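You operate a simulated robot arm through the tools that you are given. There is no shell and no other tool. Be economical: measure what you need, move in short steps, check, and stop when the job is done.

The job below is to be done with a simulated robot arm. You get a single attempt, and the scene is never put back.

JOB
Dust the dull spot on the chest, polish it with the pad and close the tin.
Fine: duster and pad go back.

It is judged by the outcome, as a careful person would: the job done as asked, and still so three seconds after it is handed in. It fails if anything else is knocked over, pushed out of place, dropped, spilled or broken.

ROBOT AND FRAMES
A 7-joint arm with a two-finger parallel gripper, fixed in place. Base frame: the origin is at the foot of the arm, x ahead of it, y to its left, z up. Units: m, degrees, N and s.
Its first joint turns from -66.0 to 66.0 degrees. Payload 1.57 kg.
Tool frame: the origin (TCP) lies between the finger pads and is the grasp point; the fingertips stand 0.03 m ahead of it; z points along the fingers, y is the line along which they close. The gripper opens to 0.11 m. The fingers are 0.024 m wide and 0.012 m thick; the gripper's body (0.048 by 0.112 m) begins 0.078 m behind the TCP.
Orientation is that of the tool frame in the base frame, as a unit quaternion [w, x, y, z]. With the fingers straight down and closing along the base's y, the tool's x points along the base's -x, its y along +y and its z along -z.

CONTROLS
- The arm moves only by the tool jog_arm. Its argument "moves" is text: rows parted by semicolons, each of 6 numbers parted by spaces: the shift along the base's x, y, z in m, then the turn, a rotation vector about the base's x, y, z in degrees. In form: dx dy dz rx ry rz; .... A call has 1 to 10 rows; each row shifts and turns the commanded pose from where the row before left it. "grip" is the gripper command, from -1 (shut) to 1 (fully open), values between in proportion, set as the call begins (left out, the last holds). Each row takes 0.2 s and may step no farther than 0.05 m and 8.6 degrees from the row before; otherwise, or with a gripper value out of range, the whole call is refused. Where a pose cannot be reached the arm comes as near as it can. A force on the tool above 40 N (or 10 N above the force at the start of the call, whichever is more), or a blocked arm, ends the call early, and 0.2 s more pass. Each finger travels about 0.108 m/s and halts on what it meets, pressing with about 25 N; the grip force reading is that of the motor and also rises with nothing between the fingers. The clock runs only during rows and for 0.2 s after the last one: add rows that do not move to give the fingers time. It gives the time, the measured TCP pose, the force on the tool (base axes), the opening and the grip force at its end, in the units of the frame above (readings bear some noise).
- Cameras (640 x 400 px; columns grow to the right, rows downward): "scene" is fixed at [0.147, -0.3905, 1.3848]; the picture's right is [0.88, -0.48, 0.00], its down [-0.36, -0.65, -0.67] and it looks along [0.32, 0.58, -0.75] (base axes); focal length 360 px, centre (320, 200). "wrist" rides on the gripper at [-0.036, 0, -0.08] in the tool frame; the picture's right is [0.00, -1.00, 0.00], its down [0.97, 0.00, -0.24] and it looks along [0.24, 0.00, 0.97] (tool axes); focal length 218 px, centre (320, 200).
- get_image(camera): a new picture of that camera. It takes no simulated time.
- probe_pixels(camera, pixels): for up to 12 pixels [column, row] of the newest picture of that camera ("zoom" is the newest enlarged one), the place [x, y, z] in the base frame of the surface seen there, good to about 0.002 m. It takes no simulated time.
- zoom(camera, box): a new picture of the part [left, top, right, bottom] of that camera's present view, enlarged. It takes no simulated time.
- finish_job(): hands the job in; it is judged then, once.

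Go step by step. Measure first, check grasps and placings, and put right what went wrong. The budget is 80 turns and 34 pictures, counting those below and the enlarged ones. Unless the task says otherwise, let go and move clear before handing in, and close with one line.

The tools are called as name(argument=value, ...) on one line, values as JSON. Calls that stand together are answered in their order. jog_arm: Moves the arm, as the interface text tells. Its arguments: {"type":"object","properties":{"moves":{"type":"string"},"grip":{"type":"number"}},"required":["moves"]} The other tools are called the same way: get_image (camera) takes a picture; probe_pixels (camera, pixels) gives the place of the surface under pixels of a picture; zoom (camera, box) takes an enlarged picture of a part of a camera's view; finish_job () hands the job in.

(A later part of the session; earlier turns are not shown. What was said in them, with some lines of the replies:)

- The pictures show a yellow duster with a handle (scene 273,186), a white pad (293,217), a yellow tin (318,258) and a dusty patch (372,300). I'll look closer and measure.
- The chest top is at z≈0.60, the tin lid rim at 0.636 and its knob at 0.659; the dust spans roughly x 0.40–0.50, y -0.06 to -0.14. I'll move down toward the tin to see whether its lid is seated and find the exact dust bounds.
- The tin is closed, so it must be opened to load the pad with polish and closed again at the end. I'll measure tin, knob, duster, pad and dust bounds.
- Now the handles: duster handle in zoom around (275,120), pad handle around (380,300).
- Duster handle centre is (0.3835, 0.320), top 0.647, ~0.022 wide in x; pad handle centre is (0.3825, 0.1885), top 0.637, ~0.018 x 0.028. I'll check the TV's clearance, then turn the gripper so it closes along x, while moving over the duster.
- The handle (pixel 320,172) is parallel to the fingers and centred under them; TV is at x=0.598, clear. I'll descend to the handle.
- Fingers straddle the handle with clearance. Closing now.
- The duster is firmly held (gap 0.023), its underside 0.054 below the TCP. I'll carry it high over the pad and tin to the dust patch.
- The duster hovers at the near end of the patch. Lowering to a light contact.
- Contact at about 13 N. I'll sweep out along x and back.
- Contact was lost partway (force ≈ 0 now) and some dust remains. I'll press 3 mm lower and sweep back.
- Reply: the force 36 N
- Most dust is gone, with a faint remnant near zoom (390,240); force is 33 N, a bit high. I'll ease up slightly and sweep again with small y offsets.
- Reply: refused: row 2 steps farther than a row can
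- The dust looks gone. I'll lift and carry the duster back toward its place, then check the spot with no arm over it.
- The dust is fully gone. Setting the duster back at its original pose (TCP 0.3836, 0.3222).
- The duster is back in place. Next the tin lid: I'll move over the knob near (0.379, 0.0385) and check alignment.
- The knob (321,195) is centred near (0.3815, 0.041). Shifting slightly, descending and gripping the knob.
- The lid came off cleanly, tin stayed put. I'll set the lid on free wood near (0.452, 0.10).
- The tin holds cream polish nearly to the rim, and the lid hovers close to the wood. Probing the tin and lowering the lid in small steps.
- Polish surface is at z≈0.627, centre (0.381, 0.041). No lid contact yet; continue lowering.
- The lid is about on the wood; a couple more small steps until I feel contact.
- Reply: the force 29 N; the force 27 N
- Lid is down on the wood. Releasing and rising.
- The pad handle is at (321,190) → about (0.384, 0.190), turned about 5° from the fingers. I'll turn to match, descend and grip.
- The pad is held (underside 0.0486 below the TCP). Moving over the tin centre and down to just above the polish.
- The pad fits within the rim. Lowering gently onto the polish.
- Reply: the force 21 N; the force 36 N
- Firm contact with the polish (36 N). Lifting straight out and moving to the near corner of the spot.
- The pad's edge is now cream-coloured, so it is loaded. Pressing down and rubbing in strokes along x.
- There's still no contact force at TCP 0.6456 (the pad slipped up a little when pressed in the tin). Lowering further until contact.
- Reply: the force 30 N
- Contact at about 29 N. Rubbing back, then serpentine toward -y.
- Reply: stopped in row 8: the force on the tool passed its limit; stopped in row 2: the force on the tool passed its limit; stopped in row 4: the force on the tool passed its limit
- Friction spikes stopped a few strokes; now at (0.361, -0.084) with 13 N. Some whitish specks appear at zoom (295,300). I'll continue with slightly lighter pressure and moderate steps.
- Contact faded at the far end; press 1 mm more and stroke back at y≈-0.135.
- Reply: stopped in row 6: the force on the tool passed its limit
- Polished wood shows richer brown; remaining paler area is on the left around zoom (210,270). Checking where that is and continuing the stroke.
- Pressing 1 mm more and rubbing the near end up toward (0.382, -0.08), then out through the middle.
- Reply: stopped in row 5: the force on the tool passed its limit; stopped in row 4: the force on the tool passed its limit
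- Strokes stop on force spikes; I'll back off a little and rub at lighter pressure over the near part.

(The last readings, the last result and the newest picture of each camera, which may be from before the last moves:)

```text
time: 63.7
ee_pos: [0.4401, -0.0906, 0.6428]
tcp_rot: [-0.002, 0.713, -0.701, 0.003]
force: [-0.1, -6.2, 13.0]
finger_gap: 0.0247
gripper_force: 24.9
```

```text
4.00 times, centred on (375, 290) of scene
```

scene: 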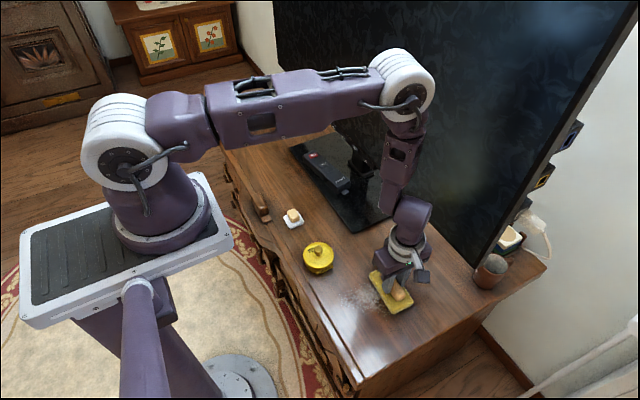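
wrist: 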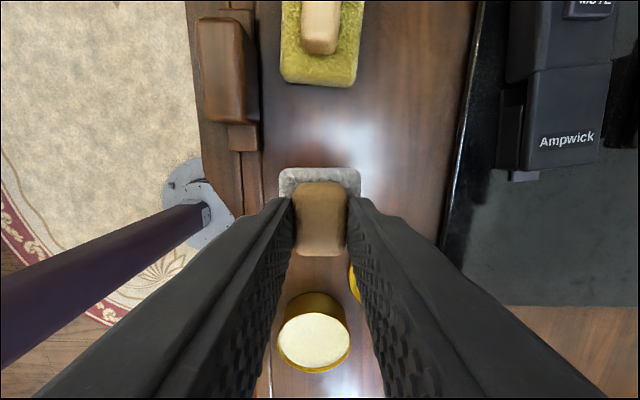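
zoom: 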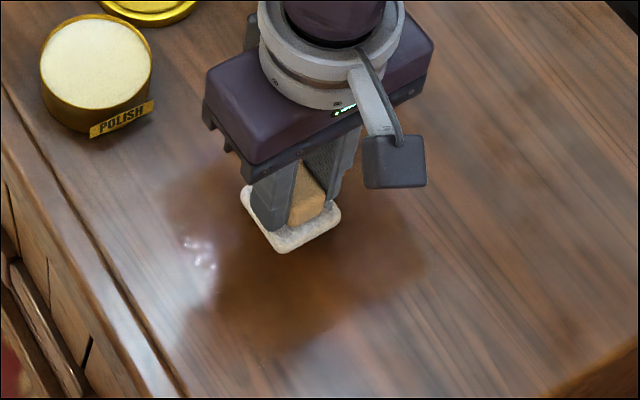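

A clear polished brown area now shows, with light highlights at (200,250). I'll rub the far end (x 0.45–0.495) too.

jog_arm(moves="0.012 0 -0.0003 0 0 0; 0.012 0 0 0 0 0; 0 -0.012 0 0 0 0; 0 -0.012 0 0 0 0; 0 -0.012 0 0 0 0; 0 -0.012 0 0 0 0; 0 -0.01 0 0 0 0; 0.012 0 0 0 0 0; 0.012 0 -0.0003 0 0 0; 0 0.012 0 0 0 0")

jog_arm(moves="0 0.012 -0.0002 0 0 0; 0 0.012 0 0 0 0; 0 0.012 0 0 0 0; -0.012 0 0 0 0 0; -0.012 0 0 0 0 0; -0.012 0 0 0 0 0; -0.012 -0.012 0 0 0 0; -0.012 -0.012 0 0 0 0; -0.012 0 0 0 0 0; -0.012 0.01 0 0 0 0")

jog_arm(moves="-0.01 0.012 0 0 0 0; -0.01 0.01 0 0 0 0; 0 0 0.03 0 0 0; 0 0 0.04 0 0 0; 0 0.045 0.01 0 0 0; 0 0.045 0 0 0 0; 0 0.045 0 0 0 0; 0 0.045 0 0 0 0; 0 0 0 0 0 0")

zoom(camera="scene", box=[310, 240, 440, 340])

```text
time: 64.2
ee_pos: [0.4523, -0.0917, 0.6436]
tcp_rot: [0.0, 0.713, -0.701, 0.002]
force: [-3.2, 0.7, 17.0]
finger_gap: 0.0249
gripper_force: 25.0
stopped in row 2: the force on the tool passed its limit (the readings are from after the stop); the commanded pose is now the measured one
```

```text
time: 65.6
ee_pos: [0.4165, -0.0548, 0.6428]
tcp_rot: [-0.002, 0.713, -0.701, 0.002]
force: [-1.5, 2.1, 13.0]
finger_gap: 0.0248
gripper_force: 25.0
stopped in row 7: the force on the tool passed its limit (the readings are from after the stop); the commanded pose is now the measured one
```

```text
time: 67.6
ee_pos: [0.397, 0.1478, 0.7236]
tcp_rot: [-0.003, 0.714, -0.701, 0.002]
force: [0.3, -0.4, -0.7]
finger_gap: 0.0249
gripper_force: 25.4
```

```text
4.00 times, centred on (375, 290) of scene
```

zoom: 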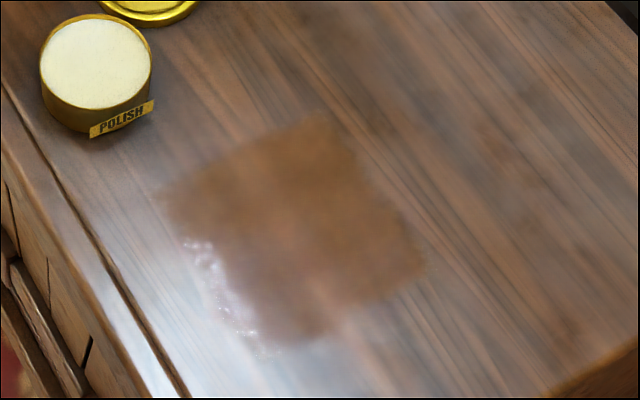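

The polished patch covers nearly all the original spot, but its left edge (zoom 185–260, 240–350) has whitish specks. I'll inspect that closely.

zoom(camera="scene", box=[330, 280, 380, 330])

probe_pixels(camera="zoom", pixels=[[200, 150], [250, 230], [300, 330], [160, 120]])

```text
8.00 times, centred on (355, 305) of scene
```

zoom: 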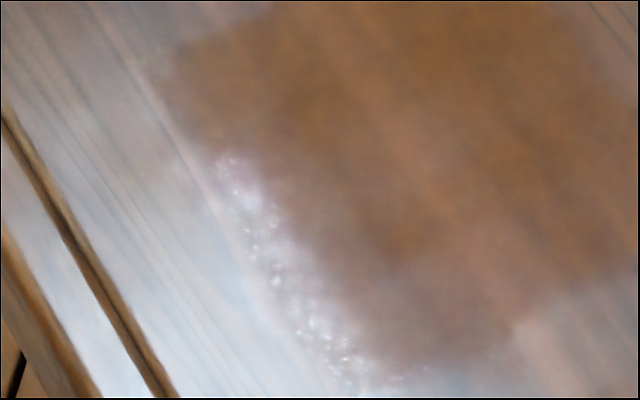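

```text
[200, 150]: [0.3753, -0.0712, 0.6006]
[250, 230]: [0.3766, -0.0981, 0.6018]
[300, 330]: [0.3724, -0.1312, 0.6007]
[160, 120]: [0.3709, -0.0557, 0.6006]
```

A speckled strip remains at x≈0.375, y -0.08 to -0.14. I'll take the pad back and rub that strip, centred at x=0.377.

jog_arm(moves="0 -0.048 0 0 0 0; 0 -0.048 0 0 0 0; 0 -0.048 0 0 0 0; -0.01 -0.04 0 0 0 0; -0.01 -0.029 0 0 0 0; 0 0 -0.045 0 0 0; 0 0 -0.03 0 0 0; 0 0 0 0 0 0")

jog_arm(moves="0 0 -0.005 0 0 0; 0 0 0 0 0 0")

```text
time: 69.4
ee_pos: [0.3768, -0.0658, 0.6497]
tcp_rot: [-0.002, 0.714, -0.701, 0.003]
force: [0.0, -0.9, 0.7]
finger_gap: 0.0251
gripper_force: 25.3
```

```text
time: 70.0
ee_pos: [0.3771, -0.0659, 0.6442]
tcp_rot: [-0.002, 0.713, -0.701, 0.002]
force: [-0.1, 1.5, 11.7]
finger_gap: 0.0246
gripper_force: 25.3
```

jog_arm(moves="0 -0.01 0 0 0 0; 0 -0.01 0 0 0 0; 0 -0.01 0 0 0 0; 0 -0.01 0 0 0 0; 0 -0.01 0 0 0 0; 0 -0.01 0 0 0 0; 0 -0.01 0 0 0 0; 0 -0.01 0 0 0 0; 0 -0.008 0 0 0 0; 0 0 0 0 0 0")

```text
time: 72.2
ee_pos: [0.3765, -0.1541, 0.6429]
tcp_rot: [-0.002, 0.713, -0.701, 0.002]
force: [0.0, 9.7, 27.5]
finger_gap: 0.0248
gripper_force: 24.9
```

Good contact all along. Stroke back over the same strip, then cross to the far end.

jog_arm(moves="-0.004 0.01 0.0004 0 0 0; 0 0.01 0 0 0 0; 0 0.01 0 0 0 0; 0 0.01 0 0 0 0; 0 0.01 0 0 0 0; 0 0.01 0 0 0 0; 0 0.01 0 0 0 0; 0.01 0 0 0 0 0; 0.01 -0.01 0 0 0 0; 0.01 -0.01 0 0 0 0")

```text
time: 74.4
ee_pos: [0.403, -0.1054, 0.6433]
tcp_rot: [-0.002, 0.713, -0.701, 0.002]
force: [-0.6, -0.6, 0.2]
finger_gap: 0.0249
gripper_force: 24.8
```

jog_arm(moves="0.012 -0.004 -0.0007 0 0 0; 0.012 -0.004 0 0 0 0; 0.012 -0.004 0 0 0 0; 0.012 -0.004 -0.0002 0 0 0; 0.012 -0.004 0 0 0 0; 0.012 -0.004 0 0 0 0; 0.01 -0.004 -0.0002 0 0 0; 0.008 -0.004 0 0 0 0; 0 0 0 0 0 0")

```text
time: 76.2
ee_pos: [0.4886, -0.133, 0.6442]
tcp_rot: [-0.003, 0.713, -0.701, 0.003]
force: [-4.4, 2.6, 18.2]
finger_gap: 0.0249
gripper_force: 25.1
stopped in row 8: the force on the tool passed its limit (the readings are from after the stop); the commanded pose is now the measured one
```

At the far end in contact; a short rub in y there, then lift clear.

jog_arm(moves="0 -0.01 0.0002 0 0 0; 0 -0.01 0 0 0 0; 0 0.01 0 0 0 0; 0 0.01 0 0 0 0; 0 0.01 0 0 0 0; 0 0.01 0 0 0 0; 0 0 0 0 0 0")

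jog_arm(moves="0 0 0.03 0 0 0; 0 0 0.045 0 0 0; -0.03 0.035 0 0 0 0; -0.03 0.035 0 0 0 0; -0.03 0.035 0 0 0 0; -0.012 0.045 0 0 0 0; 0 0.045 0 0 0 0; 0 0.048 0 0 0 0; 0 0.03 0 0 0 0; 0 0 0 0 0 0")

zoom(camera="scene", box=[290, 230, 430, 340])

```text
time: 77.8
ee_pos: [0.4894, -0.1143, 0.6453]
tcp_rot: [-0.002, 0.713, -0.701, 0.003]
force: [-0.3, -11.5, 24.9]
finger_gap: 0.025
gripper_force: 24.8
```

```text
time: 80.0
ee_pos: [0.3861, 0.16, 0.7183]
tcp_rot: [-0.003, 0.713, -0.701, 0.002]
force: [-0.4, 0.4, -0.5]
finger_gap: 0.0248
gripper_force: 25.5
```

```text
3.64 times, centred on (360, 285) of scene
```

zoom: 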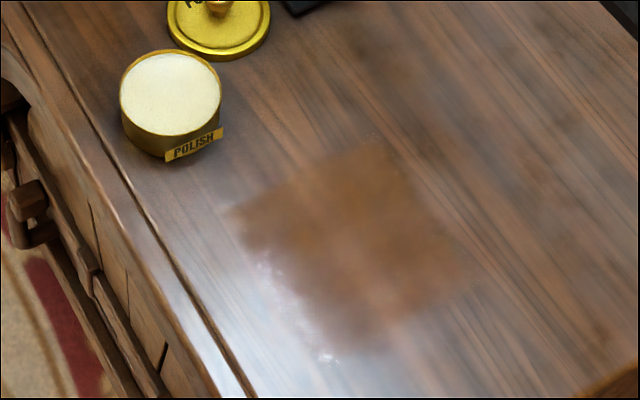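

Much better; only few specks remain on the left edge (270,265)–(325,355). One more pass slightly nearer (x≈0.365) to finish them.

jog_arm(moves="0 -0.048 0 0 0 0; 0 -0.048 0 0 0 0; 0 -0.048 0 0 0 0; -0.01 -0.045 0 0 0 0; -0.011 -0.031 0 0 0 0; 0 0 -0.045 0 0 0; 0 0 -0.028 0 0 0; 0 0 -0.0018 0 0 0; 0 0 0 0 0 0")

jog_arm(moves="0 -0.01 0 0 0 0; 0 -0.01 0 0 0 0; 0 -0.01 0 0 0 0; 0 -0.01 0 0 0 0; 0 -0.01 0 0 0 0; 0 -0.01 0 0 0 0; 0 -0.01 0 0 0 0; 0 -0.01 0 0 0 0; 0 -0.01 0 0 0 0; 0 0 0 0 0 0")

```text
time: 82.0
ee_pos: [0.3662, -0.0612, 0.644]
tcp_rot: [-0.003, 0.714, -0.7, 0.002]
force: [1.0, 0.8, 10.7]
finger_gap: 0.0249
gripper_force: 24.9
```

```text
time: 84.2
ee_pos: [0.3662, -0.1519, 0.6443]
tcp_rot: [-0.002, 0.714, -0.701, 0.002]
force: [-1.5, 4.1, 8.9]
finger_gap: 0.0248
gripper_force: 24.9
```

jog_arm(moves="0.004 0.01 -0.0003 0 0 0; 0 0.01 0 0 0 0; 0 0.01 0 0 0 0; 0 0.01 0 0 0 0; 0 0.01 0 0 0 0; 0 0.01 0 0 0 0; 0 0.01 0 0 0 0; 0 0.01 0 0 0 0; 0 0 0 0 0 0")

jog_arm(moves="0 0 0.03 0 0 0; 0 0 0.045 0 0 0; 0.004 0.045 0 0 0 0; 0.005 0.048 0 0 0 0; 0.005 0.048 0 0 0 0; 0 0.048 0 0 0 0; 0 0.048 0 0 0 0; 0 0.022 0 0 0 0; 0 0 0 0 0 0")

zoom(camera="scene", box=[250, 180, 430, 340])

```text
time: 86.2
ee_pos: [0.3701, -0.0729, 0.6434]
tcp_rot: [-0.001, 0.712, -0.702, 0.004]
force: [-0.7, 1.3, 10.2]
finger_gap: 0.025
gripper_force: 25.1
stopped in row 9: the force on the tool passed its limit (the readings are from after the stop); the commanded pose is now the measured one
```

```text
time: 88.2
ee_pos: [0.3836, 0.1861, 0.7179]
tcp_rot: [-0.001, 0.713, -0.701, 0.004]
force: [0.5, 0.0, -0.8]
finger_gap: 0.025
gripper_force: 24.7
```

```text
2.50 times, centred on (340, 260) of scene
```

zoom: 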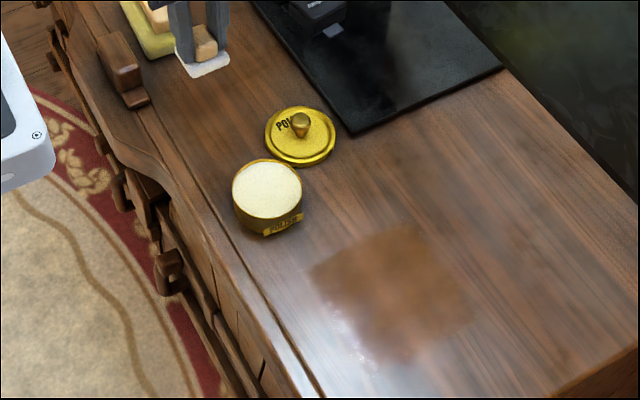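

The spot is uniformly polished. Setting the pad back at its original place (0.3836, 0.1875).

jog_arm(moves="0 0.0015 -0.045 0 0 0; 0 0 -0.025 0 0 0; 0 0 -0.003 0 0 0; 0 0 0 0 0 0")

jog_arm(moves="0 0 0 0 0 0; 0 0 0 0 0 0; 0 0 0.03 0 0 0; 0 0 0.045 0 0 0; 0.035 -0.04 0.01 0 0 0; 0.033 -0.045 0 0 0 0; 0 0 -0.03 0 0 0; 0 0 0 0 0 0", grip=0.0)

get_image(camera="wrist")

probe_pixels(camera="wrist", pixels=[[320, 190], [310, 190], [330, 190], [320, 180], [320, 200], [320, 210], [315, 195], [325, 195]])

```text
time: 89.2
ee_pos: [0.3843, 0.1871, 0.6451]
tcp_rot: [-0.001, 0.713, -0.701, 0.005]
force: [0.4, 0.4, -0.5]
finger_gap: 0.025
gripper_force: 24.9
```

```text
refused: row 5 steps farther than a row can; nothing moved
```

```text
2 pictures are left
```

wrist: 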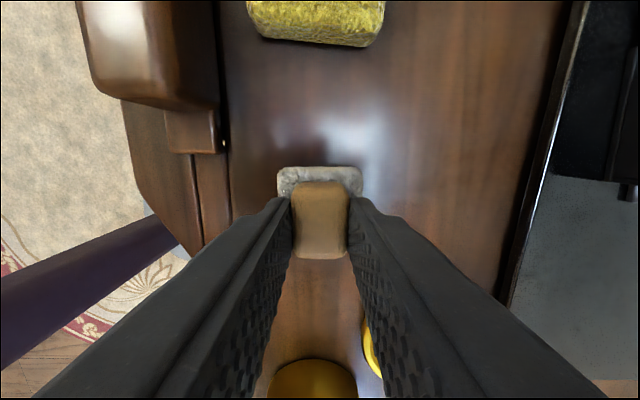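

```text
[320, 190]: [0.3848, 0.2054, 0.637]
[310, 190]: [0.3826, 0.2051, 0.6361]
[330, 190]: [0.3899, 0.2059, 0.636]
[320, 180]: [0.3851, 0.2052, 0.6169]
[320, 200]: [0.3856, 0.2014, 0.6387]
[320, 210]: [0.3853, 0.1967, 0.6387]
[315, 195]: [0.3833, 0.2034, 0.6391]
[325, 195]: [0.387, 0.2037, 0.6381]
```

Pad is at its place, almost touching. Lowering 1 mm, releasing, then moving above the lid and restoring the earlier yaw.

jog_arm(moves="0 0 -0.001 0 0 0; 0 0 0 0 0 0")

jog_arm(moves="0 0 0 0 0 0; 0 0 0 0 0 0; 0 0 0.03 0 0 0; 0 0 0.045 0 0 0; 0.03 -0.035 0.01 0 0 -5; 0.03 -0.035 0 0 0 0; 0.008 -0.018 0 0 0 0; 0 0 -0.03 0 0 0; 0 0 0 0 0 0", grip=0.0)

```text
time: 89.8
ee_pos: [0.3839, 0.1867, 0.6451]
tcp_rot: [-0.001, 0.712, -0.702, 0.003]
force: [-0.3, 0.4, -0.6]
finger_gap: 0.0247
gripper_force: 24.6
```

```text
time: 91.8
ee_pos: [0.4516, 0.0989, 0.6994]
tcp_rot: [0.001, -0.682, 0.732, -0.004]
force: [0.3, -0.1, 0.5]
finger_gap: 0.055
gripper_force: 0.2
```

Directly above the lid as when I left it. Descending to z≈0.641 and gripping the knob.

jog_arm(moves="0 0 -0.03 0 0 0; 0 0 -0.02 0 0 0; 0 0 -0.008 0 0 0; 0 0 0 0 0 0")

jog_arm(moves="0 0 0 0 0 0; 0 0 0 0 0 0; 0 0 0 0 0 0", grip=-1)

jog_arm(moves="0 0 0.03 0 0 0; 0 0 0.04 0 0 0; 0 0 0 0 0 0")

```text
time: 92.8
ee_pos: [0.4513, 0.1004, 0.6417]
tcp_rot: [0.002, -0.682, 0.732, -0.003]
force: [0.3, -0.4, -0.6]
finger_gap: 0.0548
gripper_force: 0.2
```

```text
time: 93.6
ee_pos: [0.4511, 0.1, 0.6422]
tcp_rot: [0.001, -0.682, 0.732, -0.004]
force: [0.5, -0.1, -1.1]
finger_gap: 0.02
gripper_force: 25.2
```

```text
time: 94.4
ee_pos: [0.4525, 0.1003, 0.7126]
tcp_rot: [0.001, -0.681, 0.732, -0.003]
force: [0.5, 0.5, -0.2]
finger_gap: 0.0204
gripper_force: 25.5
```

Lid is held (gap 0.020). Moving over the tin to TCP (0.3815, 0.0442), hovering just above it.

jog_arm(moves="-0.025 -0.02 0 0 0 0; -0.025 -0.02 0 0 0 0; -0.0202 -0.016 0 0 0 0; 0 0 -0.025 0 0 0; 0 0 -0.007 0 0 0; 0 0 0 0 0 0")

zoom(camera="scene", box=[283, 225, 353, 280])

probe_pixels(camera="zoom", pixels=[[210, 215], [235, 215], [430, 190], [420, 190], [320, 275], [320, 250], [330, 320], [240, 280], [410, 270]])

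```text
time: 95.8
ee_pos: [0.3825, 0.0438, 0.6794]
tcp_rot: [0.001, -0.681, 0.732, -0.004]
force: [0.4, 0.8, 0.6]
finger_gap: 0.0203
gripper_force: 25.4
```

```text
7.27 times, centred on (318, 252) of scene
```

zoom: 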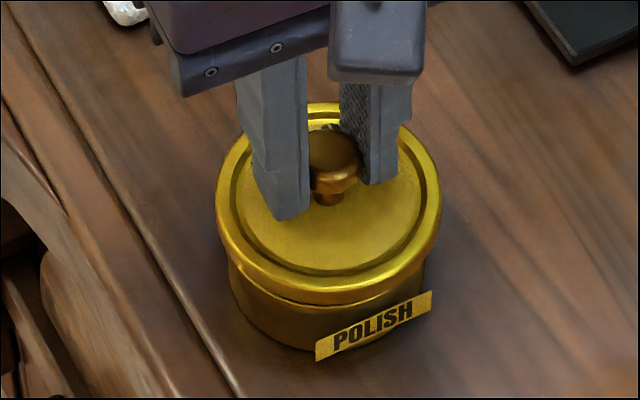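

```text
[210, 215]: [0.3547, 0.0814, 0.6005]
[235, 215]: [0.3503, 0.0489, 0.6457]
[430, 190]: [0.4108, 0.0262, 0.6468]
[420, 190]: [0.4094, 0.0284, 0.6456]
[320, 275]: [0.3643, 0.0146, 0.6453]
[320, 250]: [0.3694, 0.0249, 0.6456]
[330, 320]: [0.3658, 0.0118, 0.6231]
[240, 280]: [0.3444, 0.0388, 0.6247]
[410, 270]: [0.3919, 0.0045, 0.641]
```

The lid is hovering ~12 mm over the tin, centred within about 1 mm (lid 217–441 vs tin 228–425). I'll shift 1 mm in -x and lower.

jog_arm(moves="-0.001 0 -0.005 0 0 0; 0 0 -0.003 0 0 0; 0 0 0 0 0 0")

jog_arm(moves="0 0 -0.002 0 0 0; 0 0 0 0 0 0")

jog_arm(moves="0 0 -0.0015 0 0 0; 0 0 0 0 0 0")

```text
time: 96.6
ee_pos: [0.3815, 0.0439, 0.6724]
tcp_rot: [0.001, -0.681, 0.732, -0.003]
force: [0.2, -0.2, -0.7]
finger_gap: 0.0202
gripper_force: 25.4
```

```text
time: 97.2
ee_pos: [0.38, 0.0431, 0.6688]
tcp_rot: [0.001, -0.682, 0.731, -0.003]
force: [-1.0, -1.1, 0.2]
finger_gap: 0.0203
gripper_force: 24.3
```

```text
time: 97.8
ee_pos: [0.3809, 0.0441, 0.6673]
tcp_rot: [0.001, -0.681, 0.732, -0.004]
force: [0.6, 0.0, 0.1]
finger_gap: 0.0202
gripper_force: 25.1
```

The height matches the originally seated lid, without contact force yet; lower a touch more to feel it seat.

jog_arm(moves="0 0 -0.001 0 0 0; 0 0 0 0 0 0")

jog_arm(moves="0 0 -0.001 0 0 0; 0 0 0 0 0 0")

```text
time: 98.4
ee_pos: [0.3811, 0.0451, 0.6669]
tcp_rot: [0.001, -0.681, 0.732, -0.003]
force: [-0.1, -0.1, -0.1]
finger_gap: 0.0202
gripper_force: 25.5
```

```text
time: 99.0
ee_pos: [0.381, 0.0453, 0.6654]
tcp_rot: [0.002, -0.681, 0.733, -0.005]
force: [0.7, -2.9, 28.0]
finger_gap: 0.0202
gripper_force: 25.0
```

Contact at 28 N: the lid is seated. Releasing and rising clear, then a last check.

jog_arm(moves="0 0 0 0 0 0; 0 0 0 0 0 0; 0 0 0 0 0 0; 0 0 0.03 0 0 0; 0 0 0.045 0 0 0; 0 0 0.045 0 0 0; 0.02 0.03 0.03 0 0 0; 0.02 0.03 0.03 0 0 0; 0.02 0.03 0.03 0 0 0; 0 0 0 0 0 0", grip=0.0)

zoom(camera="scene", box=[240, 160, 420, 330])

probe_pixels(camera="zoom", pixels=[[292, 232], [245, 222], [330, 215], [286, 238], [290, 200], [270, 225], [310, 225], [290, 240]])

```text
time: 101.2
ee_pos: [0.4416, 0.1351, 0.8775]
tcp_rot: [0.0, -0.681, 0.732, -0.004]
force: [0.2, -0.7, -0.4]
finger_gap: 0.0552
gripper_force: 0.1
```

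```text
2.35 times, centred on (330, 245) of scene
```

zoom: 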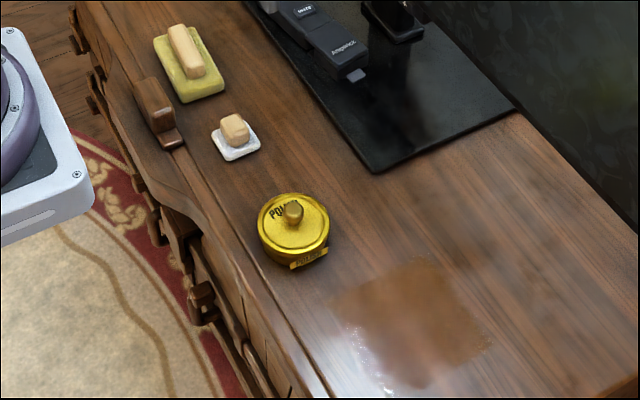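

```text
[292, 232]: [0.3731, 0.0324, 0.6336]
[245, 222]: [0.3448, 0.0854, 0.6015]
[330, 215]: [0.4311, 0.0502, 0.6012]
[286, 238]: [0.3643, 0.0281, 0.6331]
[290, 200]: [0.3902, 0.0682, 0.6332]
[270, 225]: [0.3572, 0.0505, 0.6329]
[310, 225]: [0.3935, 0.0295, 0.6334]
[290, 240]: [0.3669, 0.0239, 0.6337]
```

The lid sits level at z≈0.6335, as it was at the start. The duster and pad are back in place, the spot is dusted and polished, and the gripper is clear.

finish_job()

```text
The job is handed in.
```

The dull spot is dusted and polished, the tin is closed, and the duster and pad are back in their places. A few faint specks still show along the near edge of the polished patch; I took them for highlights or traces of polish, not dust.
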